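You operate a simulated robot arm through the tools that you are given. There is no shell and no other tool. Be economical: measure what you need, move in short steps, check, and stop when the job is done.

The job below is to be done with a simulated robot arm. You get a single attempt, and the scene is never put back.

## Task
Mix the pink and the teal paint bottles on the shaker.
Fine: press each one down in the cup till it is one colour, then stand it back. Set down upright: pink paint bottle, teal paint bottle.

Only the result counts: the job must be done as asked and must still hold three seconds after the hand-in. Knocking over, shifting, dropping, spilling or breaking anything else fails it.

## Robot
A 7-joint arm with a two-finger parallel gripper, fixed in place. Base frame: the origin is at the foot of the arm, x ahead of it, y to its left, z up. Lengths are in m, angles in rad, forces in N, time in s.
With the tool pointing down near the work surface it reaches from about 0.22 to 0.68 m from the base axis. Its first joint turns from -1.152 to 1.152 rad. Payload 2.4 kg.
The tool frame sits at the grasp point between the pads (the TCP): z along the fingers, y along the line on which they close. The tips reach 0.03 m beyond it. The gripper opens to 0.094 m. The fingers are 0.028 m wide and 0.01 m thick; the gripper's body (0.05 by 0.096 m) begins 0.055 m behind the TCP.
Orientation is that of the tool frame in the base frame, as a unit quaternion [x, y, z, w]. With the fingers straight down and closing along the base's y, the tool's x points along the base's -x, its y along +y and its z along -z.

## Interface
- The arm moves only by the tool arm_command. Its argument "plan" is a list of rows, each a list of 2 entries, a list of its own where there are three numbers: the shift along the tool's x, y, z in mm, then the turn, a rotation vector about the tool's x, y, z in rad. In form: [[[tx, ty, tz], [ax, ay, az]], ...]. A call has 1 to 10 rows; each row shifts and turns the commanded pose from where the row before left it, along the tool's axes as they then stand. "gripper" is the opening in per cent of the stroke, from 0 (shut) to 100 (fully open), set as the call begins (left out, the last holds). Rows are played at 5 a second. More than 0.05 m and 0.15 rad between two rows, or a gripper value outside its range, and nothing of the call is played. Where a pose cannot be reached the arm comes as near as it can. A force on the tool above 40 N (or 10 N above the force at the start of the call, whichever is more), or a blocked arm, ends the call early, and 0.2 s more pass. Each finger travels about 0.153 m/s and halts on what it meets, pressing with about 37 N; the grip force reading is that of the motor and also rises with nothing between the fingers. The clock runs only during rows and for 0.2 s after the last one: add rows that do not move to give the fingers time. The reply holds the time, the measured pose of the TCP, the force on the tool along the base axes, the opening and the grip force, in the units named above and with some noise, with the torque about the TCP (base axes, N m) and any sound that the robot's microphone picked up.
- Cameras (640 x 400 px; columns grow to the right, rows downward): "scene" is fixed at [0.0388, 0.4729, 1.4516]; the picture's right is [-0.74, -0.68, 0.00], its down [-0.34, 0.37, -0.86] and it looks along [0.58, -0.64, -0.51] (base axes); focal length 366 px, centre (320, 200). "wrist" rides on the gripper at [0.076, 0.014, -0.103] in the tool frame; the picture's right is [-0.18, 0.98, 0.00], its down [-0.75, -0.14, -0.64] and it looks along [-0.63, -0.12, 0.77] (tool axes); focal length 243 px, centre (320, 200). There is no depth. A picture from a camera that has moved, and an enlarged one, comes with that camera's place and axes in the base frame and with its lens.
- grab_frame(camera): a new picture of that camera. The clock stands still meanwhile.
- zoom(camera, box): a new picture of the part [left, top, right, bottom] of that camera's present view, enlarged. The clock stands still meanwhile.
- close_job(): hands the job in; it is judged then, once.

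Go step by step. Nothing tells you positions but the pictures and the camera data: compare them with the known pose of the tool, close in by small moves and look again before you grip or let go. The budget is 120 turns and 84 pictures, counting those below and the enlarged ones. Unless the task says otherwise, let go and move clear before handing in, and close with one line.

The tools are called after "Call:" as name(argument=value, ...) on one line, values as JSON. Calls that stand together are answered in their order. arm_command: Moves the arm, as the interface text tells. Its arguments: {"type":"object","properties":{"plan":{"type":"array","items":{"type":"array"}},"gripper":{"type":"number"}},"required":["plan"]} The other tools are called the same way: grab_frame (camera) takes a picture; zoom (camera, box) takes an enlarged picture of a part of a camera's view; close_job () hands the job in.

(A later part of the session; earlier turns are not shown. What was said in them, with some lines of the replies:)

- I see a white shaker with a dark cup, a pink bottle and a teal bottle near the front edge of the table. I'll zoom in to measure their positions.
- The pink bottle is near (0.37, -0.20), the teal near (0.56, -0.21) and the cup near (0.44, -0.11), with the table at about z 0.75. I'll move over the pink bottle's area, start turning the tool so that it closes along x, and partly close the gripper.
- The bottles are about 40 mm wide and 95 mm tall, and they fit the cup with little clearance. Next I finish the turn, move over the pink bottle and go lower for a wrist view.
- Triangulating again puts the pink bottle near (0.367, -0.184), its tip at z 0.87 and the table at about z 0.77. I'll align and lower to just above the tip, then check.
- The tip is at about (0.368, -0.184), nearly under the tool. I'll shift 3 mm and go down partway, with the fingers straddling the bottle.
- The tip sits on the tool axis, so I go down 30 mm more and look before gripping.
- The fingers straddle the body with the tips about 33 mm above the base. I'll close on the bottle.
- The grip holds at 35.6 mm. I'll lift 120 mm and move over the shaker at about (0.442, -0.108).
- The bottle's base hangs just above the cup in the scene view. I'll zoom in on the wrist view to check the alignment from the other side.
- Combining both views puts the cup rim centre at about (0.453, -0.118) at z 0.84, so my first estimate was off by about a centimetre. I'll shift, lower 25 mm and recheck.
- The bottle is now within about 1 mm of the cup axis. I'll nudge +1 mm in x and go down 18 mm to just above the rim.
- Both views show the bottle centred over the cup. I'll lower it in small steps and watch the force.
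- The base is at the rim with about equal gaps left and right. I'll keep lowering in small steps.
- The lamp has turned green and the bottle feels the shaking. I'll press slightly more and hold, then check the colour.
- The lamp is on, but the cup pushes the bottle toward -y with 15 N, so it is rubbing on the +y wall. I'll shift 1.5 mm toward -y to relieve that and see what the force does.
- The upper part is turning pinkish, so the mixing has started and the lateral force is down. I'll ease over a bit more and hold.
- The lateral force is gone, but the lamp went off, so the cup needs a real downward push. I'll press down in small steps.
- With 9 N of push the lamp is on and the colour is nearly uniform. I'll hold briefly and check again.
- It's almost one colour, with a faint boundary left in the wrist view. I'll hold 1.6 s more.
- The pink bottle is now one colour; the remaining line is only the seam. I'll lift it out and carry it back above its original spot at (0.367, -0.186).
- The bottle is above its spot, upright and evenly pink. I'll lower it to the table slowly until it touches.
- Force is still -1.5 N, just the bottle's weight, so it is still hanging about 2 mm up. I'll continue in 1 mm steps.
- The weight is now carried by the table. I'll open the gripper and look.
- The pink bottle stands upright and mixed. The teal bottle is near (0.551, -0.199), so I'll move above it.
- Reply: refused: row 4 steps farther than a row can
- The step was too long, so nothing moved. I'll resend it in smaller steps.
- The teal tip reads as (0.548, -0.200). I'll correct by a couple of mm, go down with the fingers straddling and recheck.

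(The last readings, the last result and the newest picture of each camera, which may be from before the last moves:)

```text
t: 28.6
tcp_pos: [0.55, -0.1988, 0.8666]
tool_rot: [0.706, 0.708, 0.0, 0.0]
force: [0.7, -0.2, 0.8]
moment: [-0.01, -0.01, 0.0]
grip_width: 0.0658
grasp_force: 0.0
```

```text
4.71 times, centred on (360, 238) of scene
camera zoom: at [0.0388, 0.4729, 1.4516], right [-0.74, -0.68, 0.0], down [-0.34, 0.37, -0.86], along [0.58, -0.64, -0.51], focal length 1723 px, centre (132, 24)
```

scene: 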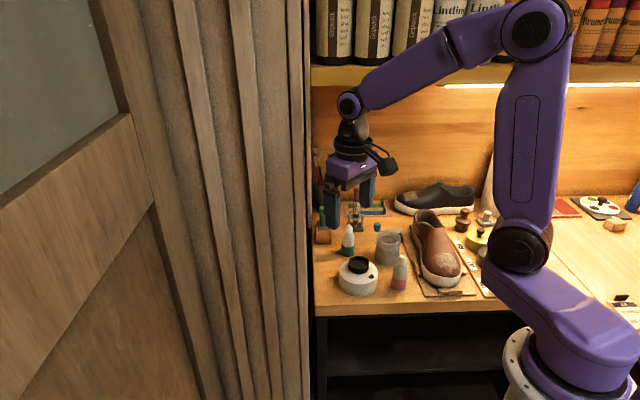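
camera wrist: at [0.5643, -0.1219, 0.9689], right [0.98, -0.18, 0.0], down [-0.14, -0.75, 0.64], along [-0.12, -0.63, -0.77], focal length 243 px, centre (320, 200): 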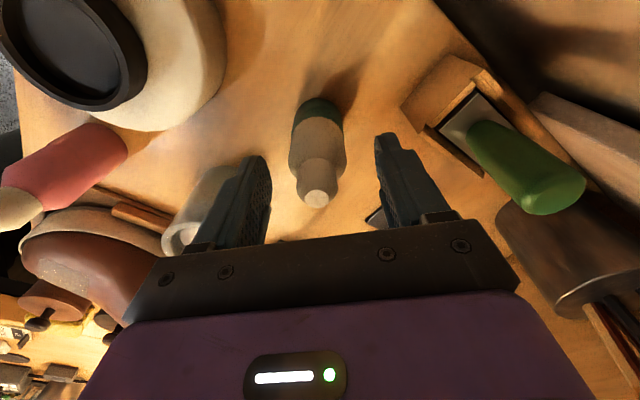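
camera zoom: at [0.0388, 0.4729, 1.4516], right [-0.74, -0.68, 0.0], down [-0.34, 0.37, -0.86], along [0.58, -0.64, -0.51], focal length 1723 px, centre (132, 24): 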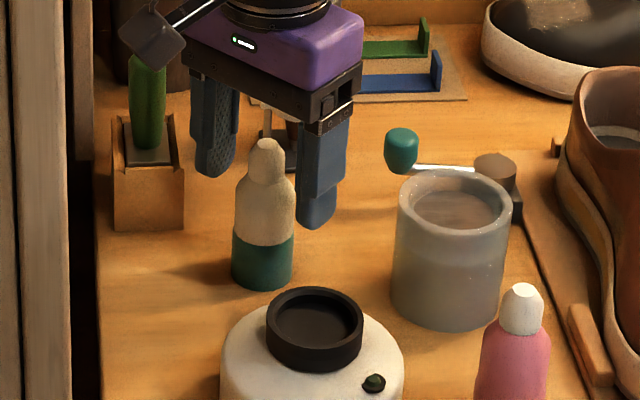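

The teal bottle looks the same as the pink did here, 2 mm left of the axis. I'll correct, go down to gripping height, and verify before closing.

Call:
arm_command(plan=[[[0, -1.5, 12], [0, 0, 0]], [[0, 0, 12], [0, 0, 0]], [[0, 0, 10], [0, 0, 0]], [[0, 0, 0], [0, 0, 0]]])

Call:
zoom(camera="wrist", box=[220, 80, 440, 250])

Call:
zoom(camera="scene", box=[320, 195, 400, 280])

```text
t: 29.6
tcp_pos: [0.5478, -0.2002, 0.8316]
tool_rot: [0.706, 0.708, -0.001, 0.0]
force: [0.0, -0.4, -0.3]
moment: [0.03, 0.02, 0.02]
grip_width: 0.0657
grasp_force: 0.0
```

```text
2.35 times, centred on (330, 165) of wrist
camera zoom: at [0.562, -0.1222, 0.9349], right [0.98, -0.18, 0.0], down [-0.14, -0.75, 0.64], along [-0.12, -0.63, -0.77], focal length 571 px, centre (296, 282)
```

zoom: 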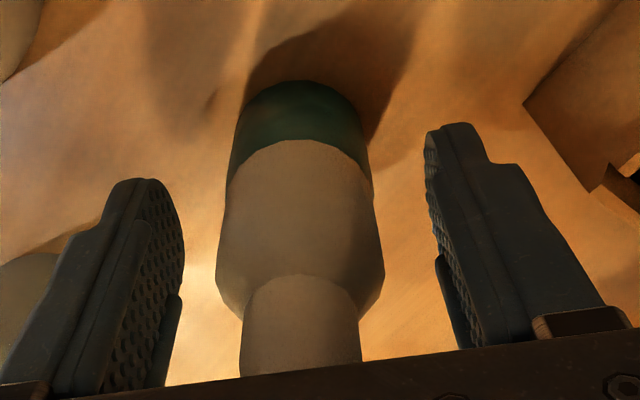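

```text
4.71 times, centred on (360, 238) of scene
camera zoom: at [0.0388, 0.4729, 1.4516], right [-0.74, -0.68, 0.0], down [-0.34, 0.37, -0.86], along [0.58, -0.64, -0.51], focal length 1723 px, centre (132, 24)
```

zoom: 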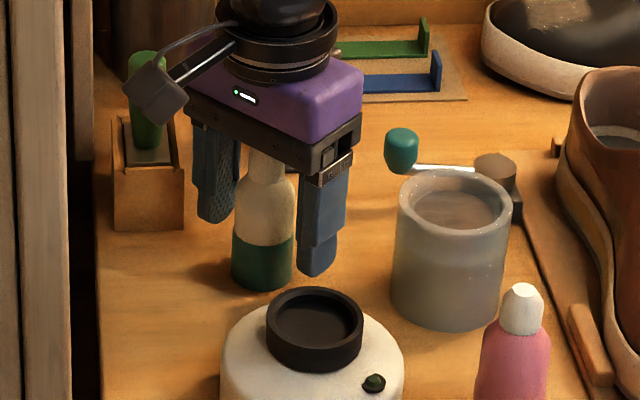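

The view matches the pink pick, with the bottle about 1.5 mm further toward -y. I'll shift that much and close.

Call:
arm_command(plan=[[[-1.5, 0, 0], [0, 0, 0]], [[0, 0, 0], [0, 0, 0]]])

Call:
arm_command(plan=[[[0, 0, 0], [0, 0, 0]], [[0, 0, 0], [0, 0, 0]], [[0, 0, 0], [0, 0, 0]]], gripper=20)

Call:
zoom(camera="wrist", box=[220, 80, 440, 250])

```text
t: 30.2
tcp_pos: [0.5483, -0.2017, 0.8325]
tool_rot: [0.706, 0.708, 0.0, 0.0]
force: [-0.1, 0.0, -0.1]
moment: [0.01, 0.02, -0.05]
grip_width: 0.0659
grasp_force: 0.0
```

```text
t: 31.0
tcp_pos: [0.5487, -0.2005, 0.8328]
tool_rot: [0.707, 0.707, -0.001, 0.0]
force: [1.2, 0.0, 2.4]
moment: [-0.03, -0.06, 0.04]
grip_width: 0.036
grasp_force: 36.7
```

```text
2.35 times, centred on (330, 165) of wrist
camera zoom: at [0.5623, -0.124, 0.9354], right [0.98, -0.18, 0.0], down [-0.14, -0.75, 0.64], along [-0.12, -0.63, -0.77], focal length 571 px, centre (296, 282)
```

zoom: 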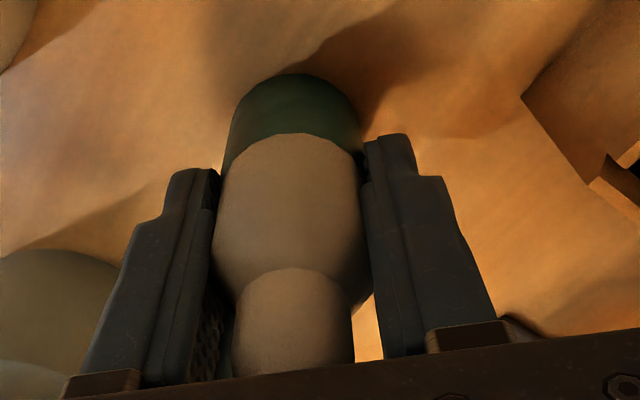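

The grip matches the pink one. I'll lift, carry it over the cup at (0.4525, -0.122), and lower to just above the rim.

Call:
arm_command(plan=[[[0, 0, -10], [0, 0, 0]], [[0, 0, -30], [0, 0, 0]], [[0, 0, -40], [0, 0, 0]], [[0, 0, -40], [0, 0, 0]], [[27, -32, 0], [0, 0, 0]], [[26, -32, 0], [0, 0, 0]], [[26, -32, 0], [0, 0, 0]], [[0, 0, 25], [0, 0, 0]], [[0, 0, 17], [0, 0, 0]], [[0, 0, 0], [0, 0, 0]]])

Call:
zoom(camera="wrist", box=[260, 30, 400, 190])

Call:
zoom(camera="scene", box=[350, 235, 390, 275])

```text
t: 33.2
tcp_pos: [0.4533, -0.1228, 0.911]
tool_rot: [0.707, 0.707, 0.0, -0.001]
force: [0.4, 0.2, -1.9]
moment: [0.0, 0.0, -0.02]
grip_width: 0.0355
grasp_force: 36.8
```

```text
2.50 times, centred on (330, 110) of wrist
camera zoom: at [0.467, -0.0458, 1.0138], right [0.98, -0.18, 0.0], down [-0.14, -0.75, 0.64], along [-0.12, -0.63, -0.77], focal length 606 px, centre (295, 425)
```

zoom: 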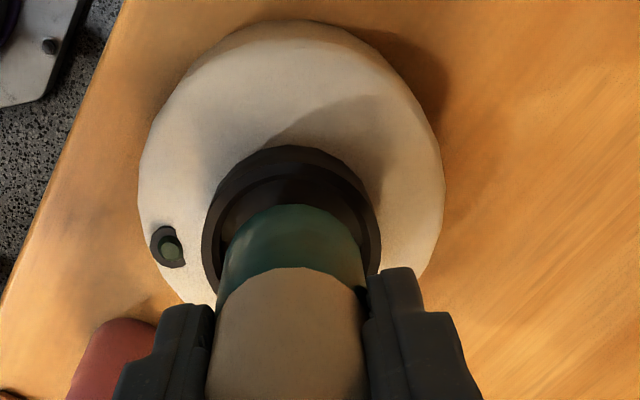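

```text
10.00 times, centred on (370, 255) of scene
camera zoom: at [0.0388, 0.4729, 1.4516], right [-0.74, -0.68, 0.0], down [-0.34, 0.37, -0.86], along [0.58, -0.64, -0.51], focal length 3661 px, centre (-180, -350)
```

zoom: 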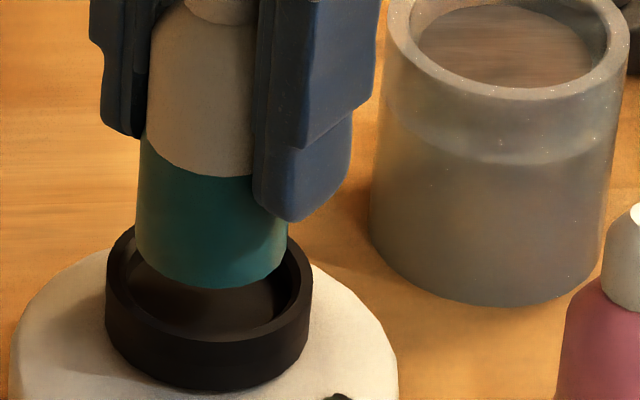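

It's aligned with the cup. I'll lower it in and press until there is a downward reaction.

Call:
arm_command(plan=[[[0.5, -0.5, 5], [0, 0, 0]], [[0, 0, 5], [0, 0, 0]], [[0, 0, 4], [0, 0, 0]], [[0, 0, 4], [0, 0, 0]], [[0, 0, 4], [0, 0, 0]], [[0, 0, 0], [0, 0, 0]]])

Call:
zoom(camera="scene", box=[350, 235, 390, 275])

```text
t: 34.6
tcp_pos: [0.4519, -0.1222, 0.8884]
tool_rot: [0.707, 0.708, 0.0, 0.0]
force: [-2.3, 0.0, 1.7]
moment: [-0.04, 0.05, 0.0]
grip_width: 0.0356
grasp_force: 37.0
```

```text
10.00 times, centred on (370, 255) of scene
camera zoom: at [0.0388, 0.4729, 1.4516], right [-0.74, -0.68, 0.0], down [-0.34, 0.37, -0.86], along [0.58, -0.64, -0.51], focal length 3661 px, centre (-180, -350)
```

zoom: 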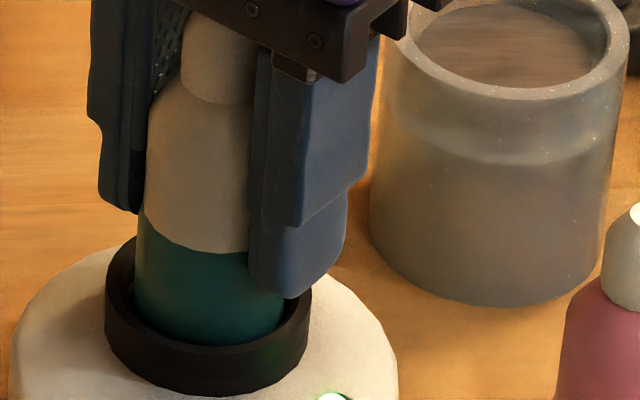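

The base touches the cup floor and the lamp is just on. I'll press 3.5 mm more and hold.

Call:
arm_command(plan=[[[0, 0, 2], [0, 0, 0]], [[0, 0, 1.5], [0, 0, 0]], [[0, 0, 0], [0, 0, 0]], [[0, 0, 0], [0, 0, 0]], [[0, 0, 0], [0, 0, 0]], [[0, 0, 0], [0, 0, 0]], [[0, 0, 0], [0, 0, 0]], [[0, 0, 0], [0, 0, 0]], [[0, 0, 0], [0, 0, 0]], [[0, 0, 0], [0, 0, 0]]])

Call:
zoom(camera="scene", box=[350, 235, 390, 275])

```text
t: 36.8
tcp_pos: [0.4524, -0.1208, 0.8854]
tool_rot: [0.707, 0.707, 0.0, 0.0]
force: [-3.3, 2.9, 16.0]
moment: [-0.07, 0.14, -0.02]
grip_width: 0.0355
grasp_force: 36.7
```

```text
10.00 times, centred on (370, 255) of scene
camera zoom: at [0.0385, 0.473, 1.4516], right [-0.74, -0.68, 0.0], down [-0.34, 0.37, -0.86], along [0.58, -0.64, -0.51], focal length 3661 px, centre (-180, -350)
```

zoom: 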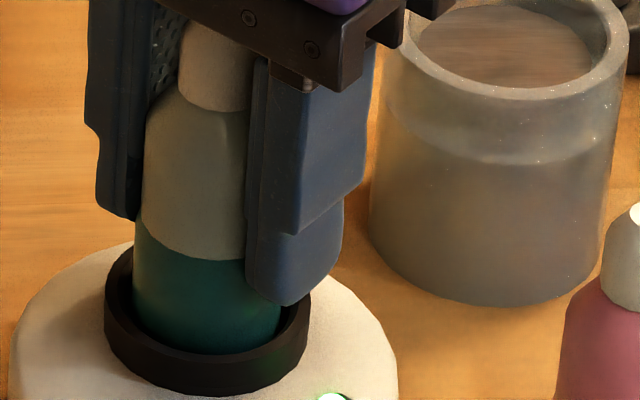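

The push is now 16 N, the lamp is on and the teal is starting to blend. I'll keep holding.

Call:
arm_command(plan=[[[0, 0, 0], [0, 0, 0]], [[0, 0, 0], [0, 0, 0]], [[0, 0, 0], [0, 0, 0]], [[0, 0, 0], [0, 0, 0]], [[0, 0, 0], [0, 0, 0]], [[0, 0, 0], [0, 0, 0]], [[0, 0, 0], [0, 0, 0]], [[0, 0, 0], [0, 0, 0]], [[0, 0, 0], [0, 0, 0]], [[0, 0, 0], [0, 0, 0]]])

Call:
zoom(camera="scene", box=[350, 235, 390, 275])

```text
t: 39.0
tcp_pos: [0.4526, -0.1219, 0.885]
tool_rot: [0.706, 0.708, 0.0, -0.001]
force: [1.9, 0.2, 15.6]
moment: [-0.18, -0.08, -0.02]
grip_width: 0.0353
grasp_force: 36.9
```

```text
10.00 times, centred on (370, 255) of scene
camera zoom: at [0.0386, 0.473, 1.4516], right [-0.74, -0.68, 0.0], down [-0.34, 0.37, -0.86], along [0.58, -0.64, -0.51], focal length 3661 px, centre (-180, -350)
```

zoom: 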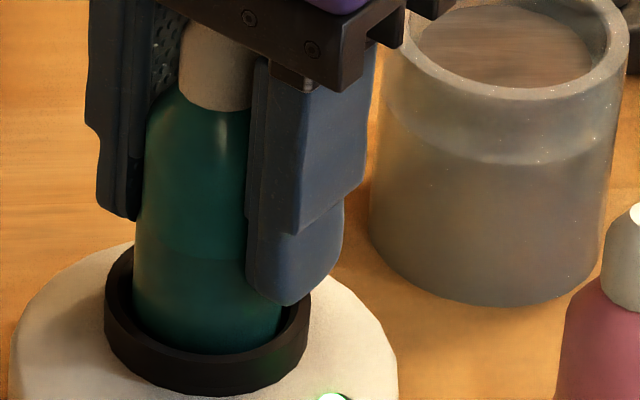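

It's essentially one colour. I'll hold about 1.6 s more to be sure.

Call:
arm_command(plan=[[[0, 0, 0], [0, 0, 0]], [[0, 0, 0], [0, 0, 0]], [[0, 0, 0], [0, 0, 0]], [[0, 0, 0], [0, 0, 0]], [[0, 0, 0], [0, 0, 0]], [[0, 0, 0], [0, 0, 0]], [[0, 0, 0], [0, 0, 0]]])

Call:
zoom(camera="scene", box=[350, 235, 390, 275])

Call:
zoom(camera="wrist", box=[280, 80, 370, 170])

```text
t: 40.6
tcp_pos: [0.4521, -0.1225, 0.8859]
tool_rot: [0.707, 0.708, 0.0, 0.001]
force: [1.7, -0.7, 15.3]
moment: [-0.2, -0.1, 0.01]
grip_width: 0.0356
grasp_force: 37.3
```

```text
10.00 times, centred on (370, 255) of scene
camera zoom: at [0.0386, 0.473, 1.4516], right [-0.74, -0.68, 0.0], down [-0.34, 0.37, -0.86], along [0.58, -0.64, -0.51], focal length 3661 px, centre (-180, -350)
```

zoom: 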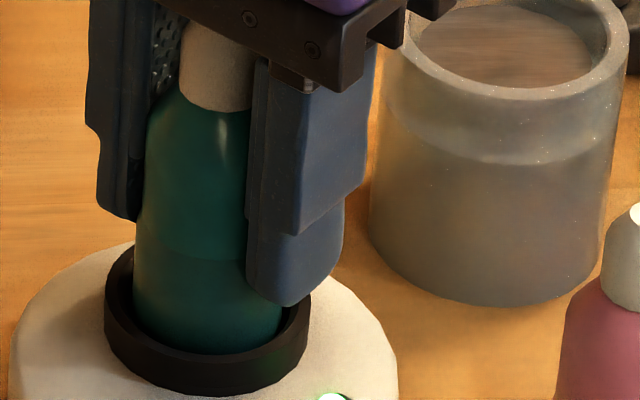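

```text
4.44 times, centred on (325, 125) of wrist
camera zoom: at [0.4664, -0.0451, 0.9882], right [0.98, -0.18, 0.0], down [-0.14, -0.75, 0.64], along [-0.12, -0.63, -0.77], focal length 1078 px, centre (298, 533)
```

zoom: 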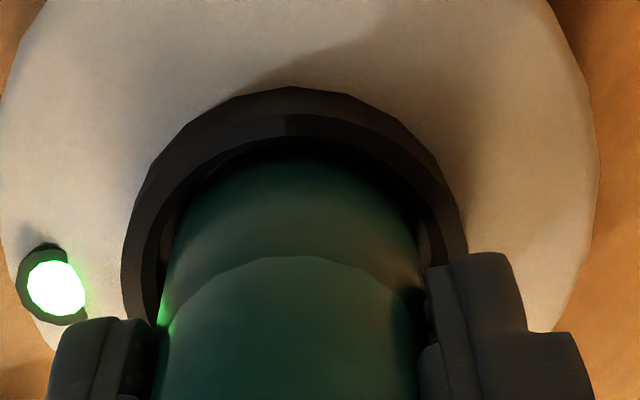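

The teal is uniform too. I'll lift it out and carry it back over its spot at (0.548, -0.201).

Call:
arm_command(plan=[[[0, 0, -20], [0, 0, 0]], [[0, 0, -25], [0, 0, 0]], [[0, 0, -25], [0, 0, 0]], [[-27, 32, 0], [0, 0, 0]], [[-26, 32, 0], [0, 0, 0]], [[-26, 32, 0], [0, 0, 0]], [[0, 0, 35], [0, 0, 0]], [[0, 0, 35], [0, 0, 0]], [[0, 0, 30], [0, 0, 0]], [[0, 0, 0], [0, 0, 0]]])

Call:
zoom(camera="scene", box=[320, 195, 400, 280])

```text
t: 42.8
tcp_pos: [0.5486, -0.2026, 0.8546]
tool_rot: [0.706, 0.708, 0.0, 0.0]
force: [-0.2, -0.5, -1.8]
moment: [0.01, -0.02, -0.01]
grip_width: 0.0356
grasp_force: 37.5
```

```text
4.71 times, centred on (360, 238) of scene
camera zoom: at [0.0389, 0.4729, 1.4516], right [-0.74, -0.68, 0.0], down [-0.34, 0.37, -0.86], along [0.58, -0.64, -0.51], focal length 1723 px, centre (132, 24)
```

zoom: 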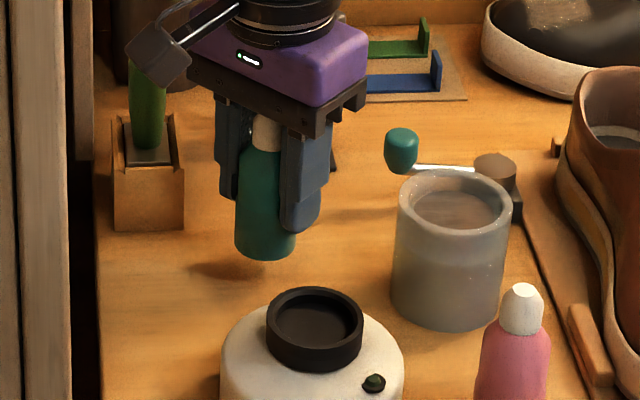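

The camera arm passes near the green tool without touching it. I'll lower the bottle to the table slowly.

Call:
arm_command(plan=[[[0, 0, 10], [0, 0, 0]], [[0, 0, 9], [0, 0, 0]], [[0, 0, 1.5], [0, 0, 0]], [[0, 0, 1], [0, 0, 0]], [[0, 0, 0], [0, 0, 0]]])

```text
t: 44.0
tcp_pos: [0.548, -0.2003, 0.8329]
tool_rot: [0.707, 0.707, 0.0, 0.0]
force: [0.7, 0.3, -1.2]
moment: [-0.01, -0.02, 0.0]
grip_width: 0.0356
grasp_force: 37.2
```

The bottle is still hanging a fraction above the table. I'll go 1 mm more.

Call:
arm_command(plan=[[[0, 0, 0.7], [0, 0, 0]], [[0, 0, 0.5], [0, 0, 0]], [[0, 0, 0], [0, 0, 0]]])

```text
t: 44.8
tcp_pos: [0.5492, -0.2007, 0.8319]
tool_rot: [0.707, 0.707, -0.001, 0.0]
force: [-1.4, 0.7, 1.8]
moment: [-0.03, 0.1, -0.03]
grip_width: 0.0357
grasp_force: 37.0
```

The table now carries the bottle (+1.8 N), so I'll release it and rise clear.

Call:
arm_command(plan=[[[0, 0, 0], [0, 0, 0]], [[0, 0, 0], [0, 0, 0]], [[0, 0, 0], [0, 0, 0]]], gripper=70)

Call:
arm_command(plan=[[[0, 0, -20], [0, 0, 0]], [[0, 0, -30], [0, 0, 0]], [[0, 0, -40], [0, 0, 0]], [[0, 0, -40], [0, 0, 0]], [[0, 0, -40], [0, 0, 0]], [[0, 0, 0], [0, 0, 0]]])

Call:
zoom(camera="scene", box=[310, 170, 470, 310])

```text
t: 45.6
tcp_pos: [0.5492, -0.2003, 0.8324]
tool_rot: [0.706, 0.708, 0.0, 0.0]
force: [0.1, 1.4, 0.7]
moment: [0.0, 0.02, -0.02]
grip_width: 0.0657
grasp_force: 0.0
```

```text
t: 47.0
tcp_pos: [0.5502, -0.2008, 1.0012]
tool_rot: [0.707, 0.707, 0.0, -0.001]
force: [-0.6, -0.2, -0.6]
moment: [0.0, 0.05, 0.03]
grip_width: 0.0655
grasp_force: 0.2
```

```text
2.86 times, centred on (390, 240) of scene
camera zoom: at [0.0388, 0.4729, 1.4516], right [-0.74, -0.68, 0.0], down [-0.34, 0.37, -0.86], along [0.58, -0.64, -0.51], focal length 1046 px, centre (120, 86)
```

zoom: 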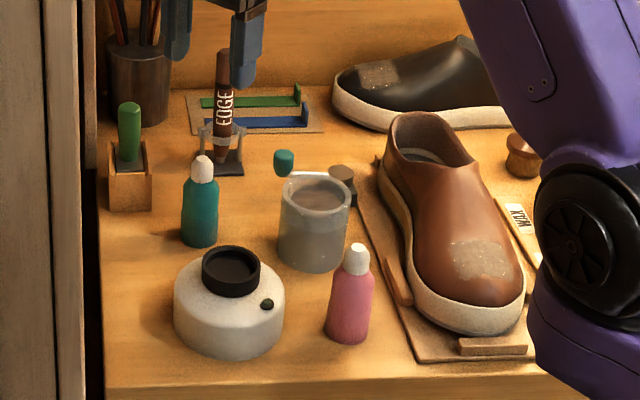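

Both bottles stand upright on their spots in one colour, and nothing else appears to have moved. The gripper is clear, so I'm handing in.

Call:
close_job()

```text
The job is handed in.
```

The pink and teal paint bottles were each pressed down in the shaker cup until they were one colour, and both now stand upright back in their places.
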